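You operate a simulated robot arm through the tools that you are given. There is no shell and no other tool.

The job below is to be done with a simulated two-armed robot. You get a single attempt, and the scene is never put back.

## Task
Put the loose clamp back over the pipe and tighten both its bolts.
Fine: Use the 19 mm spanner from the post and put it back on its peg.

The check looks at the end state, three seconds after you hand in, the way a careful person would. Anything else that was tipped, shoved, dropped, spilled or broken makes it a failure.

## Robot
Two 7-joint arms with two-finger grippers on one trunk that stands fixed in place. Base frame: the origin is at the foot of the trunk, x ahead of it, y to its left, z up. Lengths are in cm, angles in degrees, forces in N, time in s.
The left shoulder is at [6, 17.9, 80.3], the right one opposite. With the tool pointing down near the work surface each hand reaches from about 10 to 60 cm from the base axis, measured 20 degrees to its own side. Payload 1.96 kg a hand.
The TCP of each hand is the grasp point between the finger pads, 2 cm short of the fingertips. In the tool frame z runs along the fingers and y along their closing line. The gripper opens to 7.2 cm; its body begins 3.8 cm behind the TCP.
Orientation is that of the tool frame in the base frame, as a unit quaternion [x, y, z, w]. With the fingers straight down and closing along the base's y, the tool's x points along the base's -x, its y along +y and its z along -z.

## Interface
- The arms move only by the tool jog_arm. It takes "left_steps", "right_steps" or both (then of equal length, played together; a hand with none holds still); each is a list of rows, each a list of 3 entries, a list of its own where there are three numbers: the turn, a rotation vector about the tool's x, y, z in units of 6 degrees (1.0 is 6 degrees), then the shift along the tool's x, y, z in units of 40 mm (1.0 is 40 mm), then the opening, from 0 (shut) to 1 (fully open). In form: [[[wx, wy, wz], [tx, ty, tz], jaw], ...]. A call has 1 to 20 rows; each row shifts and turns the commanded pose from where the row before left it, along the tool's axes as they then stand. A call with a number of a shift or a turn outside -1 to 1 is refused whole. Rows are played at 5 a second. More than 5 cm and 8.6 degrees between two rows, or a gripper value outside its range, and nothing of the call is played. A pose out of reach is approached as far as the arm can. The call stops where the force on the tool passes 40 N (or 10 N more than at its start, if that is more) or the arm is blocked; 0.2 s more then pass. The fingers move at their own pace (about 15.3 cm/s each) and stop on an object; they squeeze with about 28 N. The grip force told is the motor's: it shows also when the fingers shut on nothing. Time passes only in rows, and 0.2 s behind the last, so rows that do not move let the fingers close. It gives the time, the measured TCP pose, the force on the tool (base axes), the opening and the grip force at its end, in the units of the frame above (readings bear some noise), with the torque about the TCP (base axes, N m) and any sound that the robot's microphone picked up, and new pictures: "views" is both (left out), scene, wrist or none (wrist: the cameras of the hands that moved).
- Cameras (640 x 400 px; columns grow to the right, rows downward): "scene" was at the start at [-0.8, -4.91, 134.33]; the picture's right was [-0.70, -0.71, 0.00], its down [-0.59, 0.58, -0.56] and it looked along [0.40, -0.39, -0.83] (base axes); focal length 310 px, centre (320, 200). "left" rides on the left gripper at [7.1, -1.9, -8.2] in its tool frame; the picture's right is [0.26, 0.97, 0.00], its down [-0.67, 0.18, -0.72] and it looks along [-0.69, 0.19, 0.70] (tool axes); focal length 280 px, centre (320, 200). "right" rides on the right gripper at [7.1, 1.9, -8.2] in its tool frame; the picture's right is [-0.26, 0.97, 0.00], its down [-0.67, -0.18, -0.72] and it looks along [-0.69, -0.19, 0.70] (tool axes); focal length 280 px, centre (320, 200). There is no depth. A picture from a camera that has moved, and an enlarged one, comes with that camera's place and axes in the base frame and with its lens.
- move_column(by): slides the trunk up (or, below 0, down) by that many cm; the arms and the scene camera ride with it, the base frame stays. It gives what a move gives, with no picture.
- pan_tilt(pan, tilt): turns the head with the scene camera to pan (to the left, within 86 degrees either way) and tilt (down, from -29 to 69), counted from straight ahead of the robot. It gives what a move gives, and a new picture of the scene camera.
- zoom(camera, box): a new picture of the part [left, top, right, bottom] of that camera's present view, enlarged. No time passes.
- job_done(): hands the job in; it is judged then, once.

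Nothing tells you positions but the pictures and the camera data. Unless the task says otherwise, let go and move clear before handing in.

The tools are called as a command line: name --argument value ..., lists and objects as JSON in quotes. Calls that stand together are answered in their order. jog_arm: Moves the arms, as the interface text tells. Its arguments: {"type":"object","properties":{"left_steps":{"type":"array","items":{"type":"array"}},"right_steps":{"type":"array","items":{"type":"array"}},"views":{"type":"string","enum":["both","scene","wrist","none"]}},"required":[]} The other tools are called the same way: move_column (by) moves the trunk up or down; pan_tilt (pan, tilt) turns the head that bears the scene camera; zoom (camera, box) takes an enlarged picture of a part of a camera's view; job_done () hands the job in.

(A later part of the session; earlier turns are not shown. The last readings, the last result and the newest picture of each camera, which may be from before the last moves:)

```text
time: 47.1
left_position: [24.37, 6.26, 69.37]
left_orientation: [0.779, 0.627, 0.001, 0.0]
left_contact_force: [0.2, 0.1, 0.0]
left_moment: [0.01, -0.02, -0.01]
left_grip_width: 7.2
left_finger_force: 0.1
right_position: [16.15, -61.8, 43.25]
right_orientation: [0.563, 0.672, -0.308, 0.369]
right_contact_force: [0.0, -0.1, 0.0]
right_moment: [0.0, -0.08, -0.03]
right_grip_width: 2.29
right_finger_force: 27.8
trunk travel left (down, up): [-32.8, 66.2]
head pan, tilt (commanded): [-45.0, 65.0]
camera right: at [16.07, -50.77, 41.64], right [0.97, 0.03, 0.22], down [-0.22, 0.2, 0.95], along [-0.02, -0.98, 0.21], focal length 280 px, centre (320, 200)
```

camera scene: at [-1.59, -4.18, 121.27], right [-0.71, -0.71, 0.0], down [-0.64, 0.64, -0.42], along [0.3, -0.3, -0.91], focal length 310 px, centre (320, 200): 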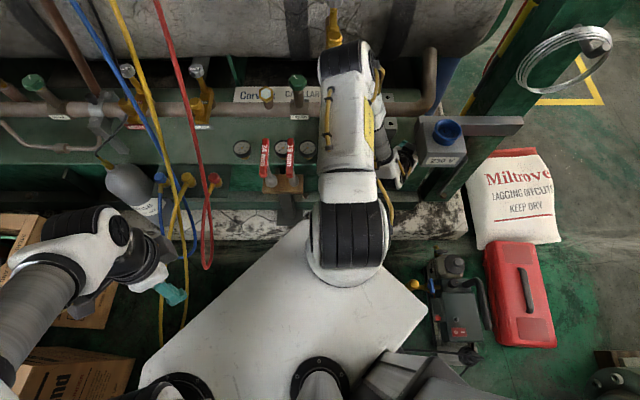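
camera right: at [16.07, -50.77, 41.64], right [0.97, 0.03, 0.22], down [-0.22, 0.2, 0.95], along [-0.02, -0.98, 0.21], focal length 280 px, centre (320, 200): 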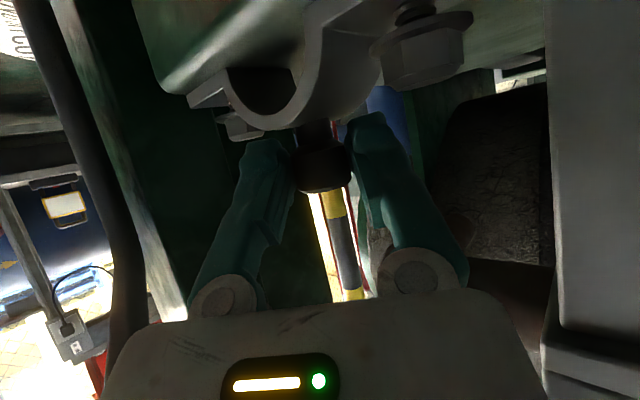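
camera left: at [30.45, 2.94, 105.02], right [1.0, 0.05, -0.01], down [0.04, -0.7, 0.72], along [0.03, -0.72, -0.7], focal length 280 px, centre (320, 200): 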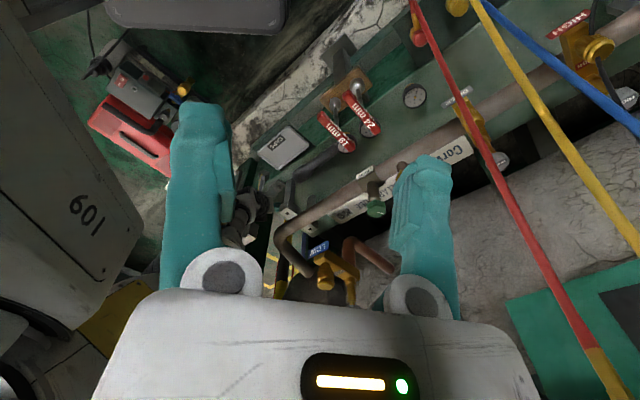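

Knob gripped (2.29 cm, 27.8 N). Lifting the clamp 2.2 cm.

jog_arm --right_steps '[[[0, 0, 0], [-0.232, 0, -0.148], 0.05], [[0, 0, 0], [-0.232, 0, -0.148], 0.05]]' --views "wrist"

```text
time: 47.7
left_position: [24.31, 6.36, 69.34]
left_orientation: [0.778, 0.628, 0.0, 0.001]
left_contact_force: [0.2, -0.7, 1.1]
left_moment: [0.01, 0.0, 0.0]
left_grip_width: 7.18
left_finger_force: 0.0
right_position: [16.17, -61.85, 45.58]
right_orientation: [0.563, 0.672, -0.309, 0.368]
right_contact_force: [0.4, 0.2, -2.6]
right_moment: [0.0, 0.04, 0.01]
right_grip_width: 2.26
right_finger_force: 28.0
trunk travel left (down, up): [-32.8, 66.2]
head pan, tilt (commanded): [-45.0, 65.0]
camera right: at [16.05, -50.8, 43.84], right [0.97, 0.03, 0.22], down [-0.22, 0.2, 0.95], along [-0.02, -0.98, 0.2], focal length 280 px, centre (320, 200)
```

right: 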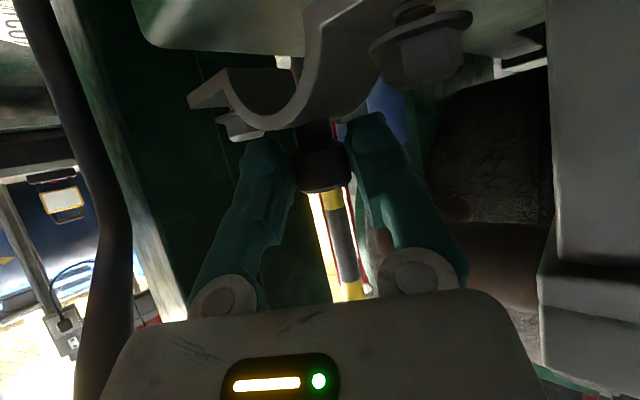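

The clamp is light (~0.27 kg) and held well. Now moving it out: first straight away from the machine, then left and up past the bracket.

jog_arm --right_steps '[[[0, 0, 0], [0.165, -0.215, -0.26], 0.05], [[0, 0, 0], [0.165, -0.215, -0.26], 0.05], [[0, 0, 0], [0, 0.41, -0.34], 0.05], [[0, 0, 0], [0, 0.41, -0.34], 0.05]]' --views "both"

```text
time: 48.7
left_position: [24.37, 6.5, 69.23]
left_orientation: [0.778, 0.628, 0.0, 0.0]
left_contact_force: [0.0, 0.3, 0.5]
left_moment: [0.0, 0.01, 0.01]
left_grip_width: 7.22
left_finger_force: 0.1
right_position: [16.75, -56.83, 46.82]
right_orientation: [0.563, 0.672, -0.309, 0.368]
right_contact_force: [0.5, -0.7, -2.8]
right_moment: [0.05, 0.02, 0.0]
right_grip_width: 2.31
right_finger_force: 27.6
trunk travel left (down, up): [-32.8, 66.2]
head pan, tilt (commanded): [-45.0, 65.0]
camera scene: at [-1.56, -4.22, 121.29], right [-0.71, -0.71, 0.0], down [-0.64, 0.64, -0.42], along [0.3, -0.3, -0.91], focal length 310 px, centre (320, 200)
camera right: at [16.74, -45.92, 45.29], right [0.97, 0.03, 0.22], down [-0.22, 0.2, 0.95], along [-0.02, -0.98, 0.21], focal length 280 px, centre (320, 200)
```

scene: 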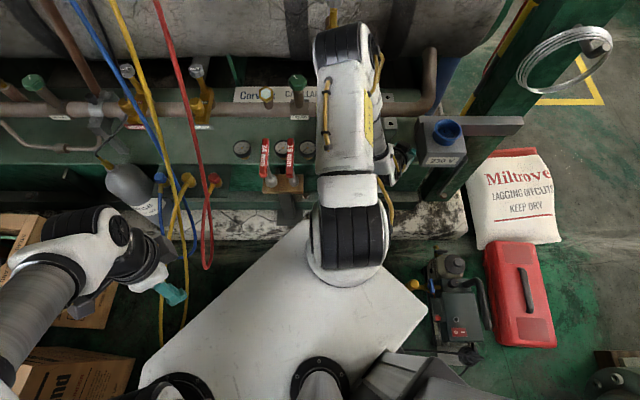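
right: 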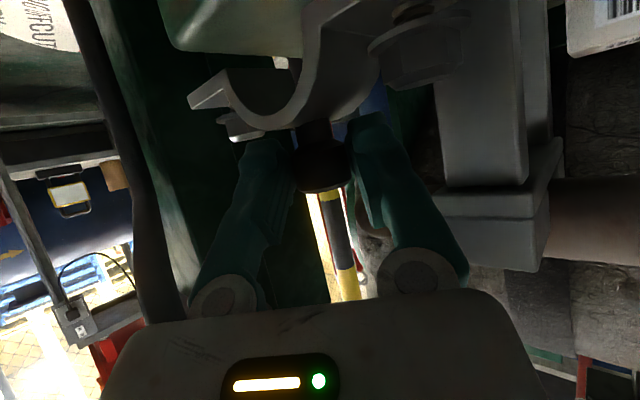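

jog_arm --right_steps '[[[0, 0, 0], [0.048, 0.41, -0.307], 0.05], [[0, 0, 0], [0.048, 0.41, -0.307], 0.05], [[0, 0, 0], [-0.632, 0, -0.403], 0.05], [[0, 0, 0], [-0.632, 0, -0.403], 0.05], [[0, 0, 0], [-0.632, 0, -0.403], 0.05], [[0, 0, 0], [-0.632, 0, -0.403], 0.05], [[0, 0, 0], [-0.632, 0, -0.403], 0.05]]' --views "both"

```text
time: 50.3
left_position: [24.38, 6.3, 69.31]
left_orientation: [0.778, 0.629, 0.0, 0.0]
left_contact_force: [-0.2, -0.1, -0.5]
left_moment: [0.03, -0.03, -0.03]
left_grip_width: 7.21
left_finger_force: 0.1
right_position: [19.77, -54.06, 62.72]
right_orientation: [0.564, 0.673, -0.307, 0.366]
right_contact_force: [-2.4, 0.4, -13.8]
right_moment: [0.32, -0.16, -0.13]
right_grip_width: 2.34
right_finger_force: 28.0
trunk travel left (down, up): [-32.8, 66.2]
head pan, tilt (commanded): [-45.0, 65.0]
camera scene: at [-1.56, -4.37, 121.25], right [-0.71, -0.71, 0.0], down [-0.64, 0.64, -0.42], along [0.3, -0.3, -0.91], focal length 310 px, centre (320, 200)
camera right: at [19.57, -43.07, 61.2], right [0.98, 0.03, 0.22], down [-0.22, 0.2, 0.95], along [-0.02, -0.98, 0.2], focal length 280 px, centre (320, 200)
```

scene: 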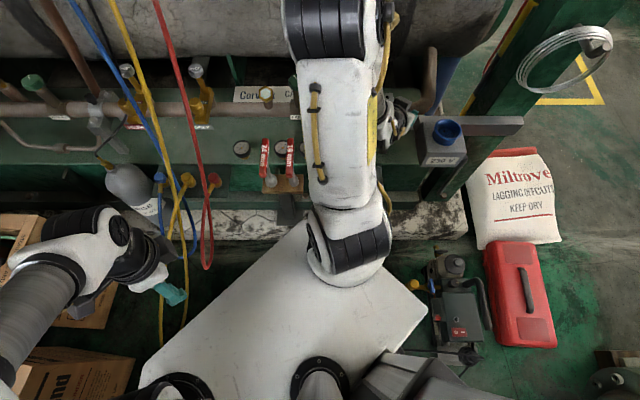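
right: 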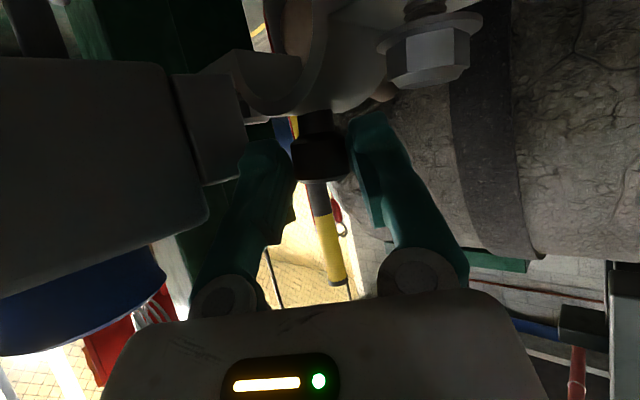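

The clamp's far end caught under the bar's end. I'll lower a little, shift further left, and then rise again.

jog_arm --right_steps '[[[0, 0, 0], [0.421, 0, 0.269], 0.05], [[0, 0, 0], [0.421, 0, 0.269], 0.05], [[0, 0, 0], [0.23, 0.615, -0.36], 0.05], [[0, 0, 0], [0.23, 0.615, -0.36], 0.05]]' --views "wrist"

zoom --camera "right" --box '[180, 0, 500, 200]'

```text
time: 51.3
left_position: [24.28, 6.35, 69.39]
left_orientation: [0.779, 0.628, 0.0, 0.0]
left_contact_force: [0.0, -0.5, -0.1]
left_moment: [0.01, 0.01, -0.02]
left_grip_width: 7.21
left_finger_force: 0.0
right_position: [24.11, -49.89, 58.87]
right_orientation: [0.563, 0.673, -0.308, 0.368]
right_contact_force: [-0.7, 0.2, -2.8]
right_moment: [0.03, -0.01, 0.04]
right_grip_width: 2.31
right_finger_force: 28.3
trunk travel left (down, up): [-32.8, 66.2]
head pan, tilt (commanded): [-45.0, 65.0]
camera right: at [23.93, -38.88, 57.33], right [0.97, 0.03, 0.22], down [-0.22, 0.2, 0.95], along [-0.02, -0.98, 0.21], focal length 280 px, centre (320, 200)
```

right: 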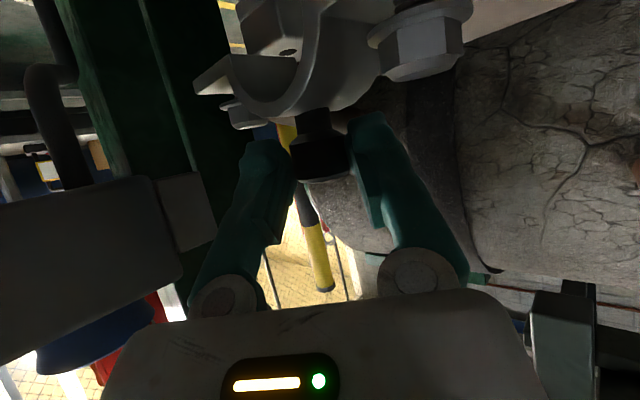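

```text
2.00 times, centred on (340, 100) of right
camera zoom: at [23.93, -38.88, 57.33], right [0.97, 0.03, 0.22], down [-0.22, 0.2, 0.95], along [-0.02, -0.98, 0.21], focal length 561 px, centre (280, 400)
```

zoom: 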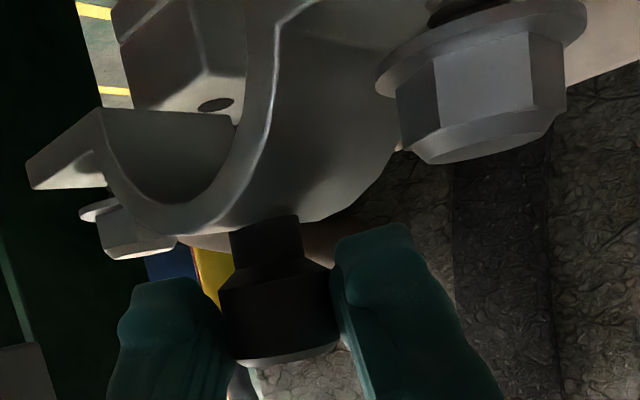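

The clamp hangs free and steady. There is an overhead copper line with the "LOW" valve at about z 72–83 near t≈-7, so I'll lift slightly, shift right/forward, then raise everything with the trunk to rotate above all obstacles.

jog_arm --right_steps '[[[0, 0, 0], [-0.421, 0, -0.269], 0.05], [[0, 0, 0], [-0.3, -0.145, 0.47], 0.05], [[0, 0, 0], [-0.3, -0.145, 0.47], 0.05]]' --views "wrist"

```text
time: 52.1
left_position: [24.18, 6.33, 69.21]
left_orientation: [0.778, 0.628, 0.0, 0.0]
left_contact_force: [1.1, 0.5, 0.3]
left_moment: [0.0, 0.06, -0.02]
left_grip_width: 7.16
left_finger_force: 0.0
right_position: [23.5, -54.43, 60.88]
right_orientation: [0.563, 0.673, -0.308, 0.368]
right_contact_force: [0.2, 0.1, -3.4]
right_moment: [0.02, 0.0, 0.01]
right_grip_width: 2.29
right_finger_force: 28.4
trunk travel left (down, up): [-32.8, 66.2]
head pan, tilt (commanded): [-45.0, 65.0]
camera right: at [23.47, -43.44, 59.35], right [0.97, 0.03, 0.22], down [-0.22, 0.2, 0.95], along [-0.01, -0.98, 0.2], focal length 280 px, centre (320, 200)
```

right: 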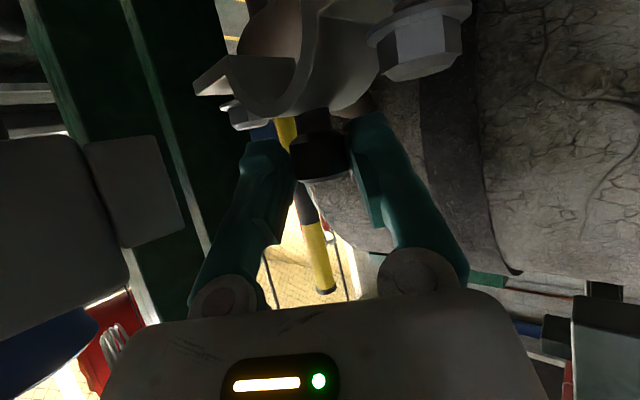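

pan_tilt --pan -35 --tilt 45

zoom --camera "scene" --box '[240, 40, 560, 260]'

```text
time: 52.9
left_position: [24.26, 6.34, 69.21]
left_orientation: [0.779, 0.628, 0.001, 0.0]
left_contact_force: [0.0, -0.3, 0.8]
left_moment: [-0.02, 0.01, -0.06]
left_grip_width: 7.2
left_finger_force: 0.1
right_position: [23.71, -54.42, 60.85]
right_orientation: [0.563, 0.673, -0.308, 0.368]
right_contact_force: [-1.6, 0.1, -2.6]
right_moment: [0.02, 0.01, 0.02]
right_grip_width: 2.28
right_finger_force: 27.8
trunk travel left (down, up): [-32.8, 66.2]
head pan, tilt (commanded): [-35.0, 45.0]
camera scene: at [0.8, -4.61, 123.78], right [-0.57, -0.82, 0.0], down [-0.58, 0.41, -0.71], along [0.58, -0.41, -0.71], focal length 310 px, centre (320, 200)
```

scene: 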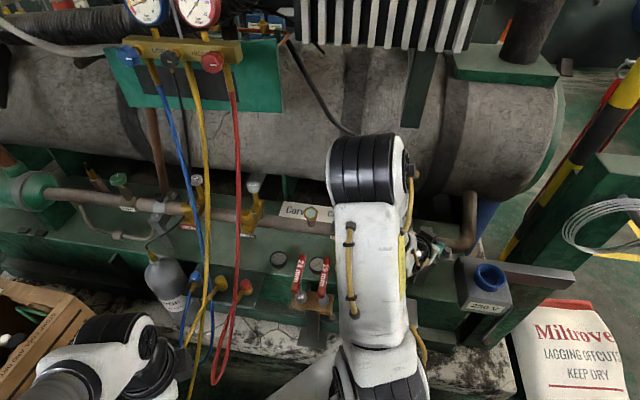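

```text
1.82 times, centred on (400, 150) of scene
camera zoom: at [0.8, -4.61, 123.78], right [-0.57, -0.82, 0.0], down [-0.58, 0.41, -0.71], along [0.58, -0.41, -0.71], focal length 564 px, centre (174, 291)
```

zoom: 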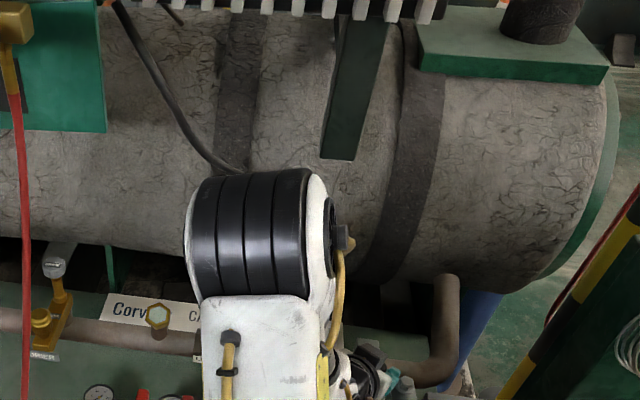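

The forearm is close to the LOW valve, so before raising I'll draw the hand back toward the robot and slightly left.

jog_arm --right_steps '[[[0, 0, 0], [0.37, -0.18, -0.58], 0.05], [[0, 0, 0], [0.37, -0.18, -0.58], 0.05], [[0, 0, 0], [0.37, -0.18, -0.58], 0.05]]' --views "both"

```text
time: 53.7
left_position: [24.39, 6.38, 69.36]
left_orientation: [0.778, 0.628, 0.0, 0.0]
left_contact_force: [0.7, -0.2, -0.2]
left_moment: [0.03, 0.0, 0.01]
left_grip_width: 7.21
left_finger_force: 0.0
right_position: [22.76, -50.2, 59.17]
right_orientation: [0.563, 0.672, -0.308, 0.368]
right_contact_force: [-0.4, 0.1, -2.7]
right_moment: [0.01, 0.04, -0.02]
right_grip_width: 2.3
right_finger_force: 28.6
right hand out of reach, approached as far as the arm can: row 2, 3
trunk travel left (down, up): [-32.8, 66.2]
head pan, tilt (commanded): [-35.0, 45.0]
camera scene: at [0.81, -4.61, 123.79], right [-0.57, -0.82, 0.0], down [-0.58, 0.41, -0.71], along [0.58, -0.41, -0.71], focal length 310 px, centre (320, 200)
camera right: at [22.8, -39.25, 57.53], right [0.97, 0.03, 0.22], down [-0.22, 0.2, 0.95], along [-0.02, -0.98, 0.2], focal length 280 px, centre (320, 200)
```

scene: 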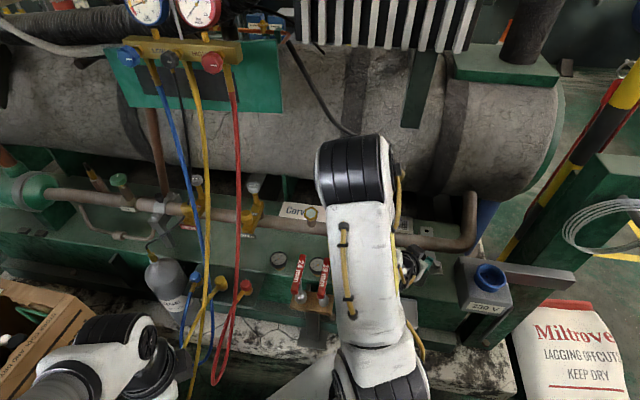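
right: 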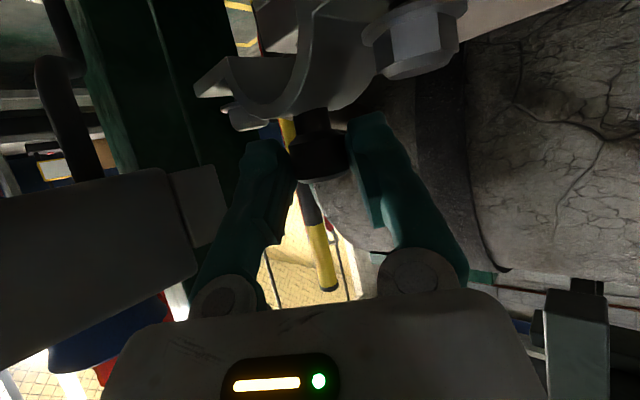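

move_column --by 10

move_column --by 10

pan_tilt --pan -45 --tilt 60

```text
time: 55.0
left_position: [24.44, 6.28, 79.27]
left_orientation: [0.778, 0.628, -0.001, 0.0]
left_contact_force: [1.3, -0.3, -0.1]
left_moment: [-0.01, 0.01, -0.03]
left_grip_width: 7.21
left_finger_force: 0.1
right_position: [22.91, -50.25, 69.19]
right_orientation: [0.563, 0.673, -0.308, 0.369]
right_contact_force: [-0.9, -0.2, -2.6]
right_moment: [0.07, 0.03, 0.0]
right_grip_width: 2.28
right_finger_force: 27.8
trunk travel left (down, up): [-42.8, 56.2]
head pan, tilt (commanded): [-35.0, 45.0]
```

```text
time: 56.4
left_position: [24.33, 6.34, 89.26]
left_orientation: [0.779, 0.627, 0.0, 0.0]
left_contact_force: [-0.5, -0.9, -0.5]
left_moment: [0.01, 0.0, -0.01]
left_grip_width: 7.2
left_finger_force: 0.1
right_position: [23.02, -50.23, 79.1]
right_orientation: [0.563, 0.673, -0.308, 0.368]
right_contact_force: [-1.2, -1.0, -2.9]
right_moment: [0.05, 0.04, 0.02]
right_grip_width: 2.25
right_finger_force: 28.2
trunk travel left (down, up): [-52.8, 46.2]
head pan, tilt (commanded): [-35.0, 45.0]
```

```text
time: 57.1
left_position: [24.24, 6.35, 89.17]
left_orientation: [0.778, 0.628, 0.0, -0.001]
left_contact_force: [0.4, -0.2, -0.3]
left_moment: [-0.02, -0.01, 0.03]
left_grip_width: 7.19
left_finger_force: 0.1
right_position: [22.96, -50.21, 79.07]
right_orientation: [0.562, 0.673, -0.308, 0.369]
right_contact_force: [-0.5, -0.3, -2.2]
right_moment: [0.02, 0.01, 0.01]
right_grip_width: 2.25
right_finger_force: 27.7
trunk travel left (down, up): [-52.8, 46.2]
head pan, tilt (commanded): [-45.0, 60.0]
camera scene: at [-1.13, -4.66, 141.85], right [-0.71, -0.71, 0.0], down [-0.61, 0.61, -0.5], along [0.35, -0.35, -0.87], focal length 310 px, centre (320, 200)
```

scene: 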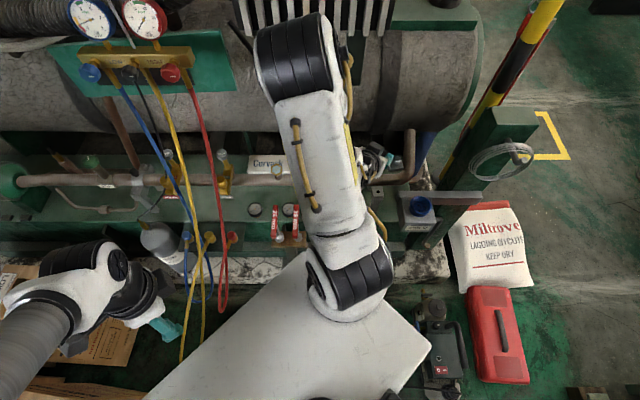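

At z≈79 the clamp is above nearly everything. Now I'll move it slightly outward and turn the hand about the vertical toward the required 90° rotation, in stages.

jog_arm --right_steps '[[[0, 0, 0], [-0.335, -0.022, 0.525], 0.05], [[0, 0, 0], [-0.335, -0.022, 0.525], 0.05], [[-0.843, 0, -0.537], [0, 0, 0], 0.05], [[-0.843, 0, -0.537], [0, 0, 0], 0.05], [[-0.843, 0, -0.537], [0, 0, 0], 0.05], [[-0.843, 0, -0.537], [0, 0, 0], 0.05], [[-0.843, 0, -0.537], [0, 0, 0], 0.05]]' --views "both"

```text
time: 58.7
left_position: [24.22, 6.34, 89.31]
left_orientation: [0.778, 0.628, -0.001, 0.0]
left_contact_force: [0.6, -0.3, -0.5]
left_moment: [0.0, -0.01, 0.03]
left_grip_width: 7.2
left_finger_force: 0.2
right_position: [23.43, -55.23, 79.3]
right_orientation: [0.371, 0.795, -0.202, 0.435]
right_contact_force: [-0.5, -0.2, -2.5]
right_moment: [0.02, -0.01, -0.02]
right_grip_width: 2.26
right_finger_force: 28.0
trunk travel left (down, up): [-52.8, 46.2]
head pan, tilt (commanded): [-45.0, 60.0]
camera scene: at [-1.16, -4.69, 141.84], right [-0.71, -0.71, 0.0], down [-0.61, 0.61, -0.5], along [0.35, -0.35, -0.87], focal length 310 px, centre (320, 200)
camera right: at [18.03, -45.67, 77.53], right [0.83, 0.51, 0.22], down [-0.3, 0.06, 0.95], along [0.48, -0.85, 0.2], focal length 280 px, centre (320, 200)
```

scene: 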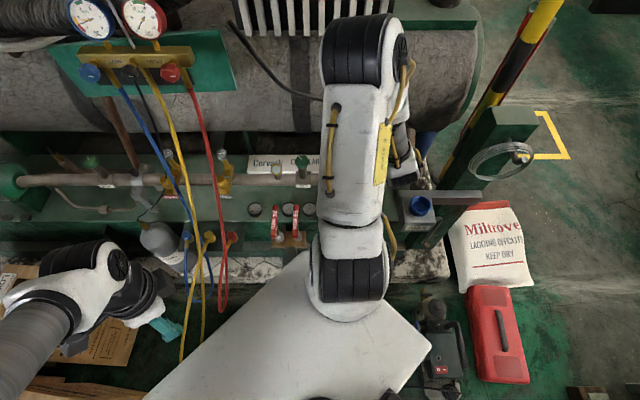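
right: 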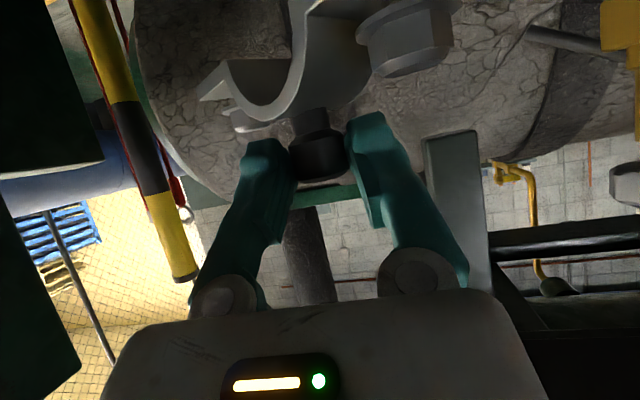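

jog_arm --right_steps '[[[-0.843, 0, -0.537], [0, 0, 0], 0.05], [[-0.843, 0, -0.537], [0, 0, 0], 0.05], [[-0.843, 0, -0.537], [0, 0, 0], 0.05], [[-0.843, 0, -0.537], [0, 0, 0], 0.05], [[-0.843, 0, -0.537], [0, 0, 0], 0.05]]' --views "both"

```text
time: 59.9
left_position: [24.31, 6.26, 89.26]
left_orientation: [0.778, 0.628, 0.0, 0.0]
left_contact_force: [-0.1, -0.1, 0.7]
left_moment: [-0.04, 0.04, 0.02]
left_grip_width: 7.22
left_finger_force: 0.1
right_position: [23.42, -55.06, 79.1]
right_orientation: [0.15, 0.864, -0.08, 0.474]
right_contact_force: [0.2, -0.6, -3.6]
right_moment: [0.0, 0.07, -0.03]
right_grip_width: 2.25
right_finger_force: 28.2
trunk travel left (down, up): [-52.8, 46.2]
head pan, tilt (commanded): [-45.0, 60.0]
camera scene: at [-1.14, -4.7, 141.84], right [-0.71, -0.71, 0.0], down [-0.61, 0.61, -0.5], along [0.35, -0.35, -0.87], focal length 310 px, centre (320, 200)
camera right: at [14.07, -49.65, 77.51], right [0.46, 0.86, 0.22], down [-0.29, -0.09, 0.95], along [0.84, -0.5, 0.21], focal length 280 px, centre (320, 200)
```

scene: 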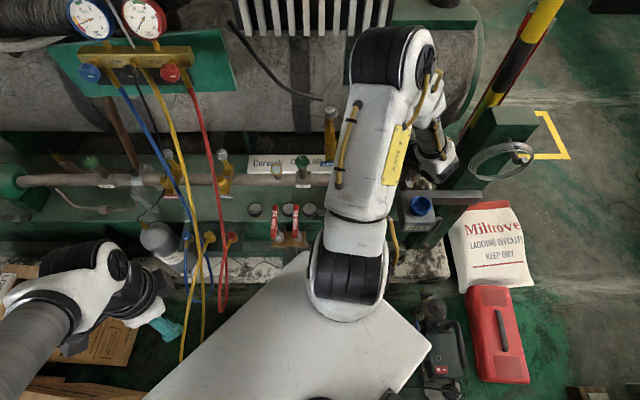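
right: 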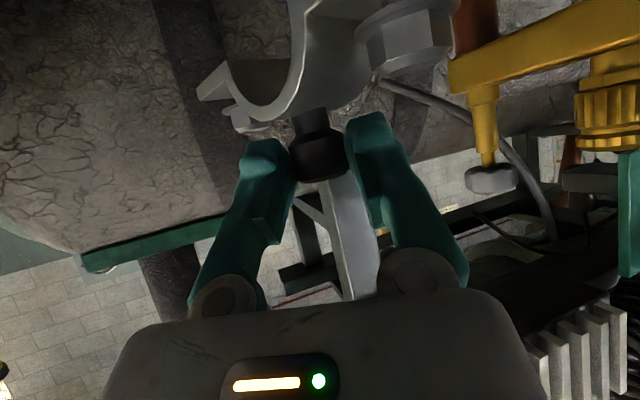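

jog_arm --right_steps '[[[-0.843, 0, -0.537], [0, 0, 0], 0.05], [[-0.843, 0, -0.537], [0, 0, 0], 0.05], [[-0.843, 0, -0.537], [0, 0, 0], 0.05], [[-0.843, 0, -0.537], [0, 0, 0], 0.05], [[-0.843, 0, -0.537], [0, 0, 0], 0.05], [[-0.42, 0, -0.27], [0, 0, 0], 0.05]]' --views "both"

zoom --camera "scene" --box '[340, 80, 540, 230]'

```text
time: 61.3
left_position: [24.37, 6.37, 89.22]
left_orientation: [0.778, 0.628, 0.0, 0.0]
left_contact_force: [-0.2, -0.9, -0.4]
left_moment: [-0.04, -0.05, 0.0]
left_grip_width: 7.21
left_finger_force: 0.1
right_position: [23.55, -55.03, 79.08]
right_orientation: [-0.1, 0.871, 0.056, 0.478]
right_contact_force: [-0.2, 0.6, -2.7]
right_moment: [-0.02, 0.03, 0.0]
right_grip_width: 2.27
right_finger_force: 28.2
trunk travel left (down, up): [-52.8, 46.2]
head pan, tilt (commanded): [-45.0, 60.0]
camera scene: at [-1.13, -4.68, 141.84], right [-0.71, -0.71, 0.0], down [-0.61, 0.61, -0.5], along [0.35, -0.35, -0.87], focal length 310 px, centre (320, 200)
camera right: at [12.59, -55.64, 77.5], right [-0.08, 0.97, 0.22], down [-0.19, -0.24, 0.95], along [0.98, 0.04, 0.21], focal length 280 px, centre (320, 200)
```

scene: 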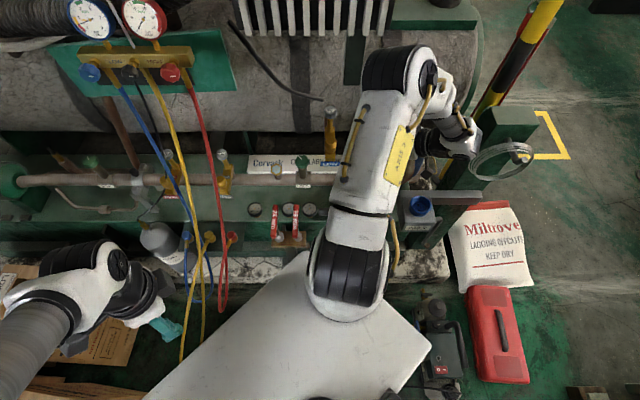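
right: 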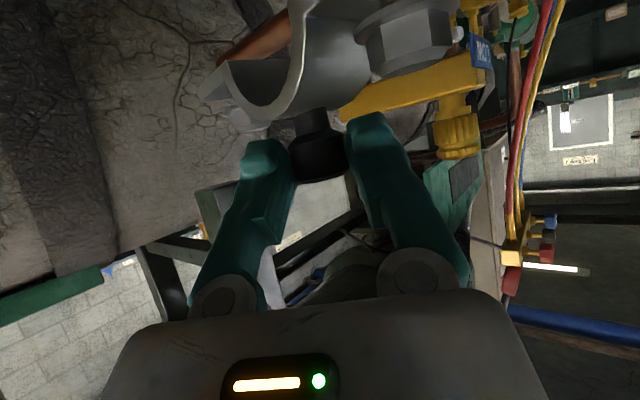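

```text
2.67 times, centred on (440, 155) of scene
camera zoom: at [-1.13, -4.68, 141.84], right [-0.71, -0.71, 0.0], down [-0.61, 0.61, -0.5], along [0.35, -0.35, -0.87], focal length 827 px, centre (0, 320)
```

zoom: 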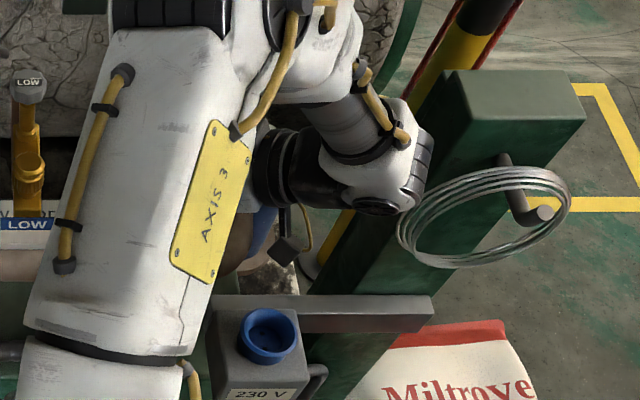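

Heading is now right (clamp axis ≈134°, i.e. square to the pipe). The gold LOW valve's lower arm is at about t=-11, so I'll bring the clamp over the pipe at t≈-17 and check.

jog_arm --right_steps '[[[0, 0, 0], [-0.355, -0.227, 0.557], 0.05], [[0, 0, 0], [-0.355, -0.227, 0.557], 0.05], [[0, 0, 0], [-0.355, -0.227, 0.557], 0.05]]' --views "both"

zoom --camera "scene" --box '[300, 80, 500, 230]'

```text
time: 62.1
left_position: [24.42, 6.38, 89.14]
left_orientation: [0.778, 0.628, 0.0, -0.001]
left_contact_force: [-0.4, 0.8, -0.5]
left_moment: [0.02, 0.0, 0.01]
left_grip_width: 7.19
left_finger_force: 0.0
right_position: [32.06, -56.08, 79.15]
right_orientation: [-0.099, 0.871, 0.056, 0.478]
right_contact_force: [0.5, -0.4, -3.5]
right_moment: [-0.04, 0.02, -0.01]
right_grip_width: 2.27
right_finger_force: 28.0
trunk travel left (down, up): [-52.8, 46.2]
head pan, tilt (commanded): [-45.0, 60.0]
camera scene: at [-1.06, -4.68, 141.84], right [-0.71, -0.71, 0.0], down [-0.61, 0.61, -0.5], along [0.35, -0.35, -0.87], focal length 310 px, centre (320, 200)
camera right: at [21.04, -56.51, 77.5], right [-0.08, 0.97, 0.22], down [-0.19, -0.24, 0.95], along [0.98, 0.03, 0.21], focal length 280 px, centre (320, 200)
```

scene: 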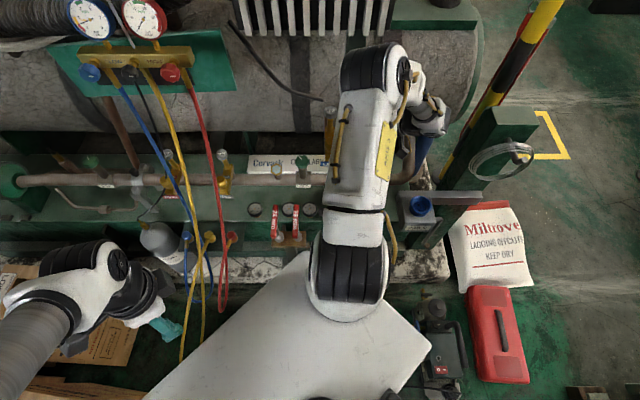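
right: 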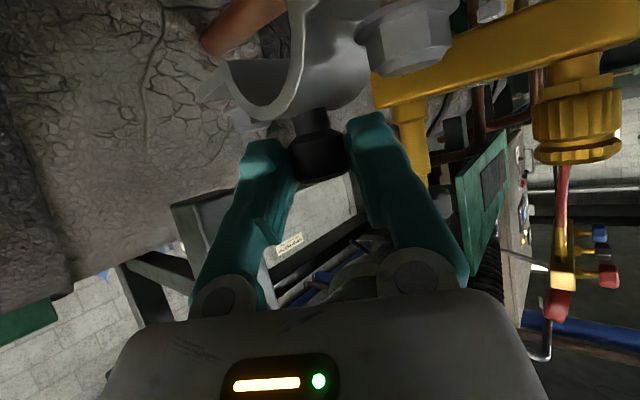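

```text
2.67 times, centred on (400, 155) of scene
camera zoom: at [-1.06, -4.68, 141.84], right [-0.71, -0.71, 0.0], down [-0.61, 0.61, -0.5], along [0.35, -0.35, -0.87], focal length 827 px, centre (107, 320)
```

zoom: 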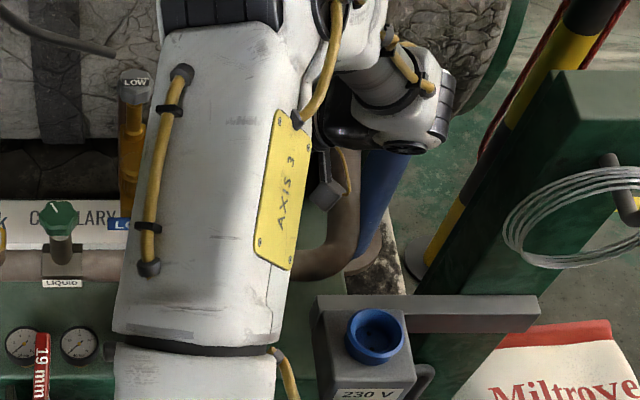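

Over the pipe at t≈-17. Now I'll descend using the trunk, first by 15 cm, then inspect alignment.

move_column --by -14

jog_arm --right_steps '[[[0, 0, 0], [0, 0, 0], 0.05]]' --views "both"

zoom --camera "right" --box '[180, 0, 500, 200]'

```text
time: 63.8
left_position: [24.28, 6.42, 75.19]
left_orientation: [0.779, 0.627, 0.001, 0.0]
left_contact_force: [-0.2, 0.0, 0.8]
left_moment: [-0.01, 0.0, -0.01]
left_grip_width: 7.19
left_finger_force: 0.0
right_position: [31.89, -56.06, 65.26]
right_orientation: [-0.099, 0.871, 0.056, 0.477]
right_contact_force: [0.3, 1.1, -2.6]
right_moment: [0.03, 0.01, 0.01]
right_grip_width: 2.22
right_finger_force: 28.6
trunk travel left (down, up): [-38.8, 60.2]
head pan, tilt (commanded): [-45.0, 60.0]
```

```text
time: 64.2
left_position: [24.44, 6.46, 75.3]
left_orientation: [0.778, 0.628, 0.0, 0.001]
left_contact_force: [-0.3, -0.1, 0.4]
left_moment: [-0.03, -0.02, 0.01]
left_grip_width: 7.17
left_finger_force: 0.1
right_position: [32.01, -56.03, 65.17]
right_orientation: [-0.099, 0.871, 0.055, 0.478]
right_contact_force: [0.1, 0.1, -2.5]
right_moment: [-0.02, 0.07, -0.02]
right_grip_width: 2.22
right_finger_force: 28.3
trunk travel left (down, up): [-38.8, 60.2]
head pan, tilt (commanded): [-45.0, 60.0]
camera scene: at [-1.14, -4.67, 127.84], right [-0.71, -0.71, 0.0], down [-0.61, 0.61, -0.5], along [0.35, -0.35, -0.87], focal length 310 px, centre (320, 200)
camera right: at [20.97, -56.52, 63.53], right [-0.08, 0.97, 0.22], down [-0.19, -0.24, 0.95], along [0.98, 0.03, 0.21], focal length 280 px, centre (320, 200)
```

scene: 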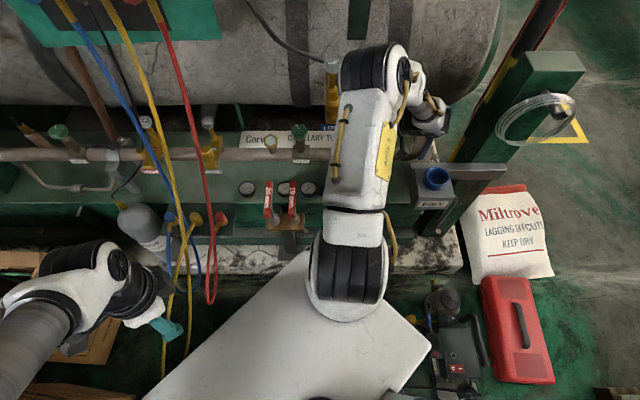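
right: 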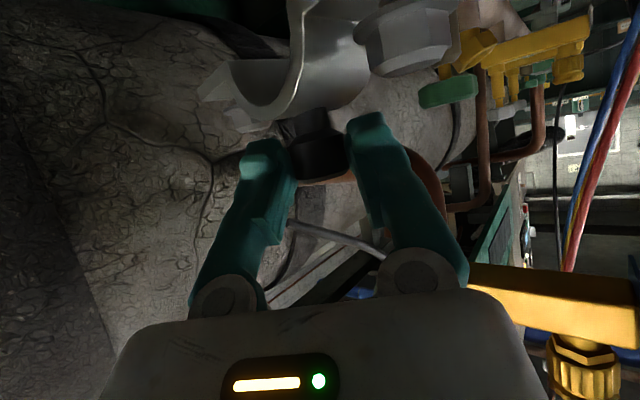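

```text
2.00 times, centred on (340, 100) of right
camera zoom: at [20.97, -56.52, 63.53], right [-0.08, 0.97, 0.22], down [-0.19, -0.24, 0.95], along [0.98, 0.03, 0.21], focal length 561 px, centre (280, 400)
```

zoom: 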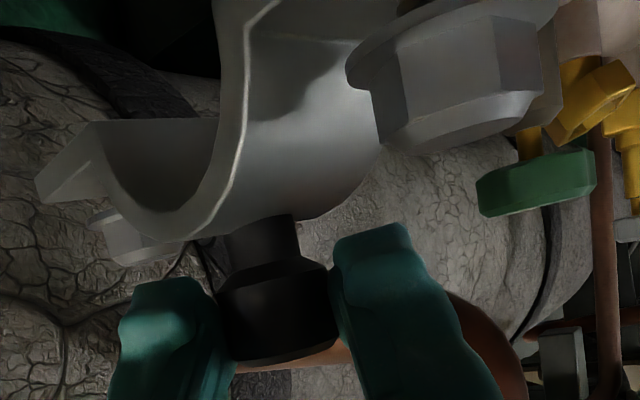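

I can't see the pipe from the right wrist camera here. I'll tilt the left hand so its camera can watch the clamp over the pipe.

jog_arm --left_steps '[[[0, -1, 0], [0, 0, 0], 1], [[0, -1, 0], [0, 0, 0], 1], [[0, -1, 0], [0, 0, 0], 1], [[0, -1, 0], [0, 0, 0], 1]]' --views "wrist"

zoom --camera "left" --box '[230, 120, 410, 280]'

```text
time: 65.2
left_position: [25.9, 5.81, 75.98]
left_orientation: [0.76, 0.615, -0.162, 0.132]
left_contact_force: [-0.3, -0.2, -0.2]
left_moment: [-0.02, 0.0, 0.01]
left_grip_width: 7.18
left_finger_force: 0.0
left hand out of reach, approached as far as the arm can: row 1, 2, 3, 4
right_position: [31.93, -56.07, 65.11]
right_orientation: [-0.099, 0.871, 0.055, 0.478]
right_contact_force: [-0.1, -0.1, -2.1]
right_moment: [-0.02, 0.05, 0.0]
right_grip_width: 2.24
right_finger_force: 27.6
trunk travel left (down, up): [-38.8, 60.2]
head pan, tilt (commanded): [-45.0, 60.0]
camera left: at [26.06, 15.7, 80.46], right [0.99, 0.03, -0.11], down [0.11, -0.36, 0.93], along [-0.01, -0.93, -0.36], focal length 280 px, centre (320, 200)
```

left: 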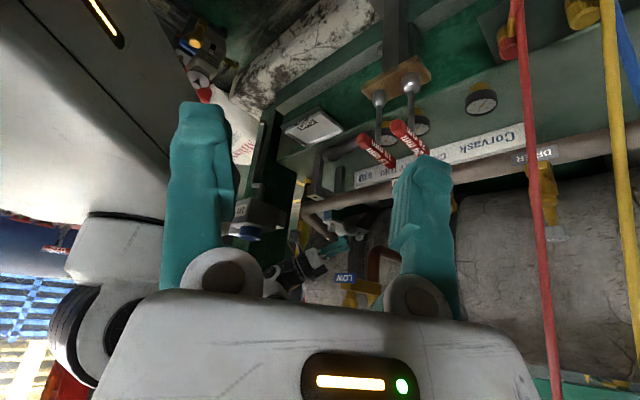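

```text
2.50 times, centred on (320, 200) of left
camera zoom: at [26.06, 15.7, 80.46], right [0.99, 0.03, -0.11], down [0.11, -0.36, 0.93], along [-0.01, -0.93, -0.36], focal length 701 px, centre (320, 200)
```

zoom: 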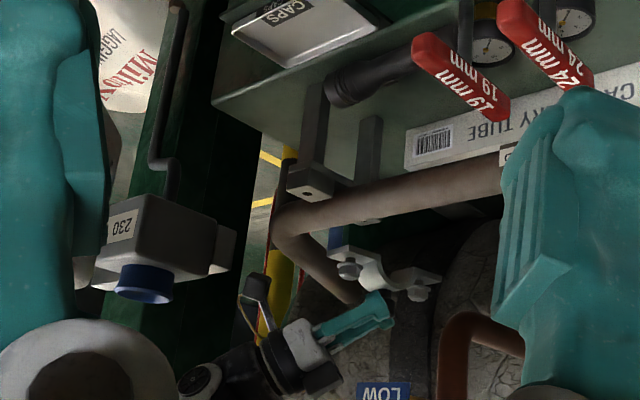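

The left camera now sees the clamp hovering above the pipe. Zooming closer to check its alignment.

zoom --camera "left" --box '[290, 170, 390, 250]'

```text
5.00 times, centred on (340, 210) of left
camera zoom: at [26.06, 15.7, 80.46], right [0.99, 0.03, -0.11], down [0.11, -0.36, 0.93], along [-0.01, -0.93, -0.36], focal length 1402 px, centre (220, 150)
```

zoom: 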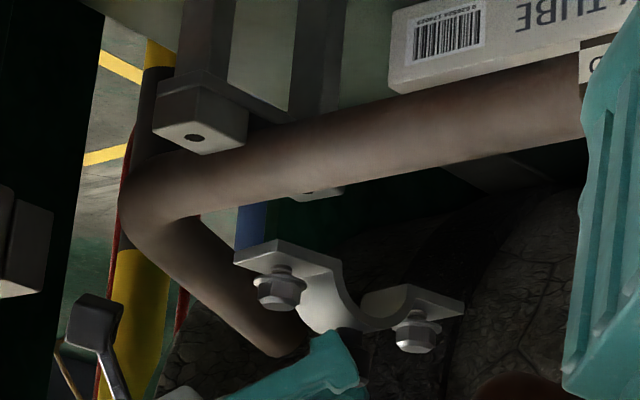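

From this view the clamp needs about -8° of rotation to sit square across the pipe (A-B axis ≈ -37°, wanted -45°). I'll correct that, lower 5 cm, and re-check.

jog_arm --right_steps '[[[0.56, 0, 0.358], [0, 0, 0], 0.05], [[0.56, 0, 0.358], [0, 0, 0], 0.05], [[0, 0, 0], [0, 0, 0], 0.05]]' --views "none"

move_column --by -5

zoom --camera "left" --box '[290, 170, 390, 250]'

```text
time: 66.0
left_position: [25.95, 5.69, 75.83]
left_orientation: [0.761, 0.614, -0.162, 0.131]
left_contact_force: [-0.4, -0.1, -0.2]
left_moment: [0.01, 0.0, -0.01]
left_grip_width: 7.17
left_finger_force: 0.1
right_position: [31.92, -55.97, 65.1]
right_orientation: [-0.038, 0.876, 0.022, 0.48]
right_contact_force: [-0.1, 0.1, -2.9]
right_moment: [0.03, 0.03, 0.03]
right_grip_width: 2.24
right_finger_force: 27.8
trunk travel left (down, up): [-38.8, 60.2]
head pan, tilt (commanded): [-45.0, 60.0]
```

```text
time: 66.9
left_position: [25.92, 5.77, 70.86]
left_orientation: [0.761, 0.615, -0.161, 0.13]
left_contact_force: [-0.1, -0.1, 0.0]
left_moment: [0.0, 0.02, -0.01]
left_grip_width: 7.21
left_finger_force: 0.0
right_position: [31.95, -56.05, 60.09]
right_orientation: [-0.04, 0.876, 0.023, 0.48]
right_contact_force: [0.8, 0.0, -4.0]
right_moment: [-0.01, 0.06, -0.02]
right_grip_width: 2.24
right_finger_force: 27.6
trunk travel left (down, up): [-33.8, 65.2]
head pan, tilt (commanded): [-45.0, 60.0]
```

```text
5.00 times, centred on (340, 210) of left
camera zoom: at [26.03, 15.71, 75.48], right [0.99, 0.03, -0.11], down [0.11, -0.36, 0.93], along [-0.01, -0.93, -0.36], focal length 1402 px, centre (220, 150)
```

zoom: 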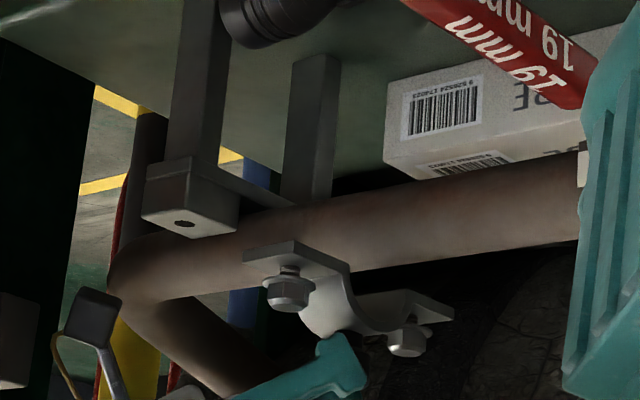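

Alignment is now about -44°, centred over the pipe. Lowering gently onto the pipe with force watch.

jog_arm --right_steps '[[[0, 0, 0], [0.211, 0, 0.1345], 0.05], [[0, 0, 0], [0.211, 0, 0.1345], 0.05]]' --views "none"

zoom --camera "left" --box '[290, 170, 390, 250]'

```text
time: 67.5
left_position: [25.76, 5.87, 70.92]
left_orientation: [0.761, 0.614, -0.161, 0.131]
left_contact_force: [0.4, -0.6, 0.2]
left_moment: [-0.02, 0.0, 0.02]
left_grip_width: 7.2
left_finger_force: 0.0
right_position: [31.88, -55.91, 58.17]
right_orientation: [-0.038, 0.876, 0.023, 0.48]
right_contact_force: [-6.0, 5.1, -1.5]
right_moment: [0.32, 0.47, -0.04]
right_grip_width: 2.24
right_finger_force: 28.3
trunk travel left (down, up): [-33.8, 65.2]
head pan, tilt (commanded): [-45.0, 60.0]
```

```text
5.00 times, centred on (340, 210) of left
camera zoom: at [26.0, 15.74, 75.49], right [0.99, 0.03, -0.11], down [0.11, -0.36, 0.93], along [-0.01, -0.93, -0.36], focal length 1402 px, centre (220, 150)
```

zoom: 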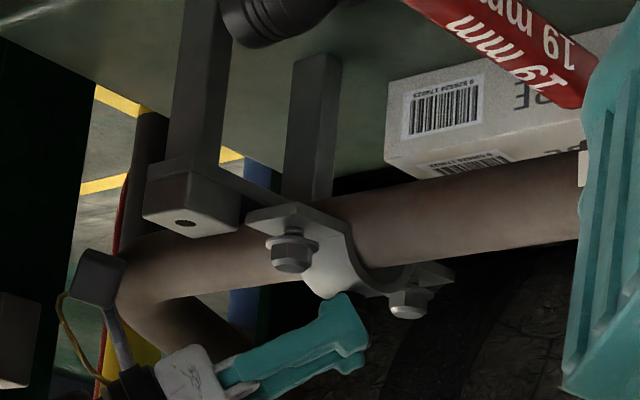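

The front wall of the arch touches the pipe: the clamp is slightly too far in. Shifting 0.4 cm outward and continuing down.

jog_arm --right_steps '[[[0, 0, 0], [0.034, 0.076, -0.053], 0.05], [[0, 0, 0], [0.105, 0, 0.067], 0.05], [[0, 0, 0], [0.105, 0, 0.067], 0.05]]' --views "none"

zoom --camera "left" --box '[290, 170, 390, 250]'

```text
time: 68.3
left_position: [25.98, 5.88, 70.92]
left_orientation: [0.762, 0.614, -0.162, 0.131]
left_contact_force: [0.0, 0.6, 0.6]
left_moment: [-0.02, 0.03, -0.01]
left_grip_width: 7.19
left_finger_force: 0.1
right_position: [31.78, -55.75, 57.36]
right_orientation: [-0.039, 0.875, 0.02, 0.482]
right_contact_force: [-0.2, -0.6, 11.2]
right_moment: [0.17, -0.37, -0.03]
right_grip_width: 2.24
right_finger_force: 28.1
trunk travel left (down, up): [-33.8, 65.2]
head pan, tilt (commanded): [-45.0, 60.0]
```

```text
5.00 times, centred on (340, 210) of left
camera zoom: at [25.99, 15.78, 75.51], right [0.99, 0.03, -0.11], down [0.11, -0.36, 0.93], along [-0.01, -0.93, -0.36], focal length 1402 px, centre (220, 150)
```

zoom: 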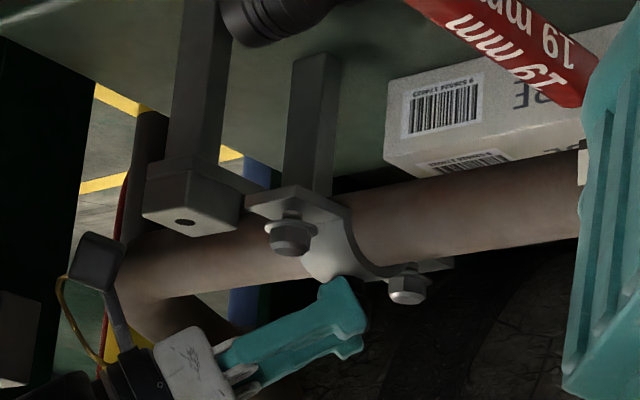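

The clamp now sits astride the pipe (11 N upward reaction). At the bracket this hand pose would foul the bar with the wrist camera, so I'll release here and re-grip from straight above. Easing the pressure, then opening.

jog_arm --right_steps '[[[0, 0, 0], [-0.03, 0, -0.02], 0.05], [[0, 0, 0], [0, 0, 0], 0.05]]' --views "none"

jog_arm --right_steps '[[[0, 0, 0], [0, 0, 0], 0.35], [[0, 0, 0], [0, 0, 0], 0.5], [[0, 0, 0], [0, 0, 0], 0.6]]' --views "none"

zoom --camera "left" --box '[290, 170, 390, 250]'

```text
time: 68.9
left_position: [25.93, 5.8, 70.86]
left_orientation: [0.761, 0.615, -0.161, 0.131]
left_contact_force: [-0.3, -0.5, -0.6]
left_moment: [0.02, -0.01, -0.03]
left_grip_width: 7.2
left_finger_force: 0.0
right_position: [31.66, -55.63, 57.39]
right_orientation: [-0.039, 0.876, 0.023, 0.481]
right_contact_force: [3.7, -3.8, 8.8]
right_moment: [0.06, -0.39, -0.13]
right_grip_width: 2.25
right_finger_force: 28.2
trunk travel left (down, up): [-33.8, 65.2]
head pan, tilt (commanded): [-45.0, 60.0]
```

```text
time: 69.7
left_position: [25.87, 5.83, 70.92]
left_orientation: [0.761, 0.614, -0.162, 0.131]
left_contact_force: [-0.8, 0.2, -0.4]
left_moment: [-0.01, -0.01, 0.02]
left_grip_width: 7.19
left_finger_force: 0.1
right_position: [31.61, -55.71, 57.33]
right_orientation: [-0.038, 0.876, 0.022, 0.481]
right_contact_force: [0.5, -0.3, -0.8]
right_moment: [-0.01, -0.01, 0.01]
right_grip_width: 4.3
right_finger_force: 0.1
trunk travel left (down, up): [-33.8, 65.2]
head pan, tilt (commanded): [-45.0, 60.0]
```

```text
5.00 times, centred on (340, 210) of left
camera zoom: at [26.02, 15.72, 75.48], right [0.99, 0.03, -0.11], down [0.11, -0.36, 0.93], along [-0.01, -0.93, -0.36], focal length 1402 px, centre (220, 150)
```

zoom: 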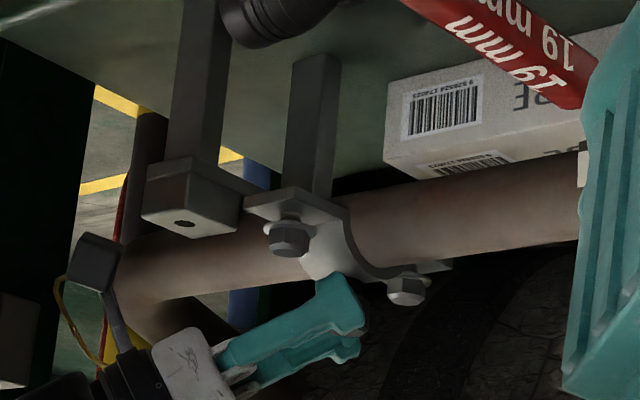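

The clamp stays put on the pipe. Moving the open hand straight up off the knob.

jog_arm --right_steps '[[[0, 0, 0], [-0.25, 0, -0.16], 0.6], [[0, 0, 0], [-0.4, 0, -0.255], 0.6], [[0, 0, 0], [-0.53, 0, -0.336], 0.6], [[0, 0, 0], [-0.53, 0, -0.336], 0.6], [[0, 0, 0], [-0.53, 0, -0.336], 0.6]]' --views "both"

zoom --camera "left" --box '[290, 170, 390, 250]'

```text
time: 70.9
left_position: [25.92, 5.78, 70.81]
left_orientation: [0.761, 0.615, -0.162, 0.131]
left_contact_force: [-0.3, 0.2, 0.4]
left_moment: [0.0, -0.02, -0.03]
left_grip_width: 7.19
left_finger_force: 0.2
right_position: [31.66, -55.85, 67.93]
right_orientation: [-0.039, 0.876, 0.022, 0.481]
right_contact_force: [-0.4, 0.5, 0.0]
right_moment: [0.0, 0.0, -0.01]
right_grip_width: 4.33
right_finger_force: 0.0
trunk travel left (down, up): [-33.8, 65.2]
head pan, tilt (commanded): [-45.0, 60.0]
camera scene: at [-1.16, -4.61, 122.84], right [-0.71, -0.71, 0.0], down [-0.61, 0.61, -0.5], along [0.35, -0.35, -0.87], focal length 310 px, centre (320, 200)
camera right: at [20.75, -54.74, 66.32], right [0.05, 0.97, 0.22], down [-0.22, -0.21, 0.95], along [0.97, -0.1, 0.21], focal length 280 px, centre (320, 200)
```

scene: 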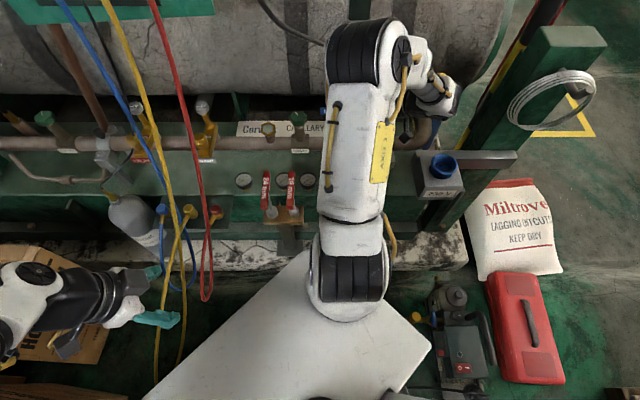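
right: 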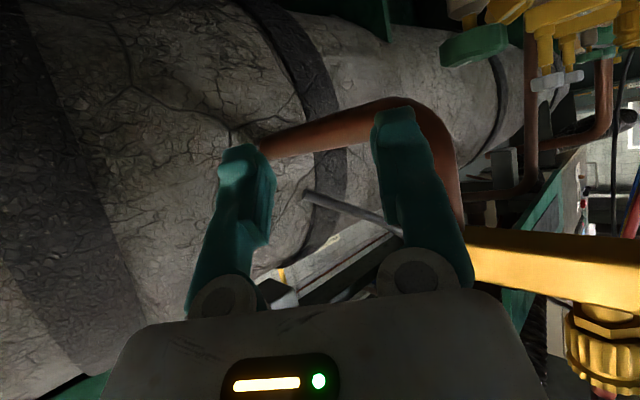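

```text
5.00 times, centred on (340, 210) of left
camera zoom: at [26.02, 15.73, 75.47], right [0.99, 0.03, -0.11], down [0.11, -0.36, 0.93], along [-0.01, -0.93, -0.36], focal length 1402 px, centre (220, 150)
```

zoom: 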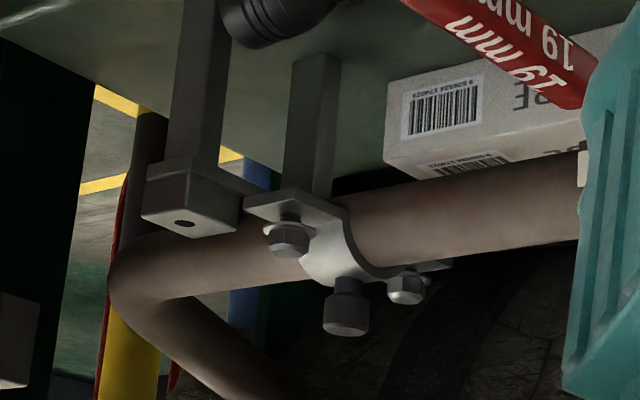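

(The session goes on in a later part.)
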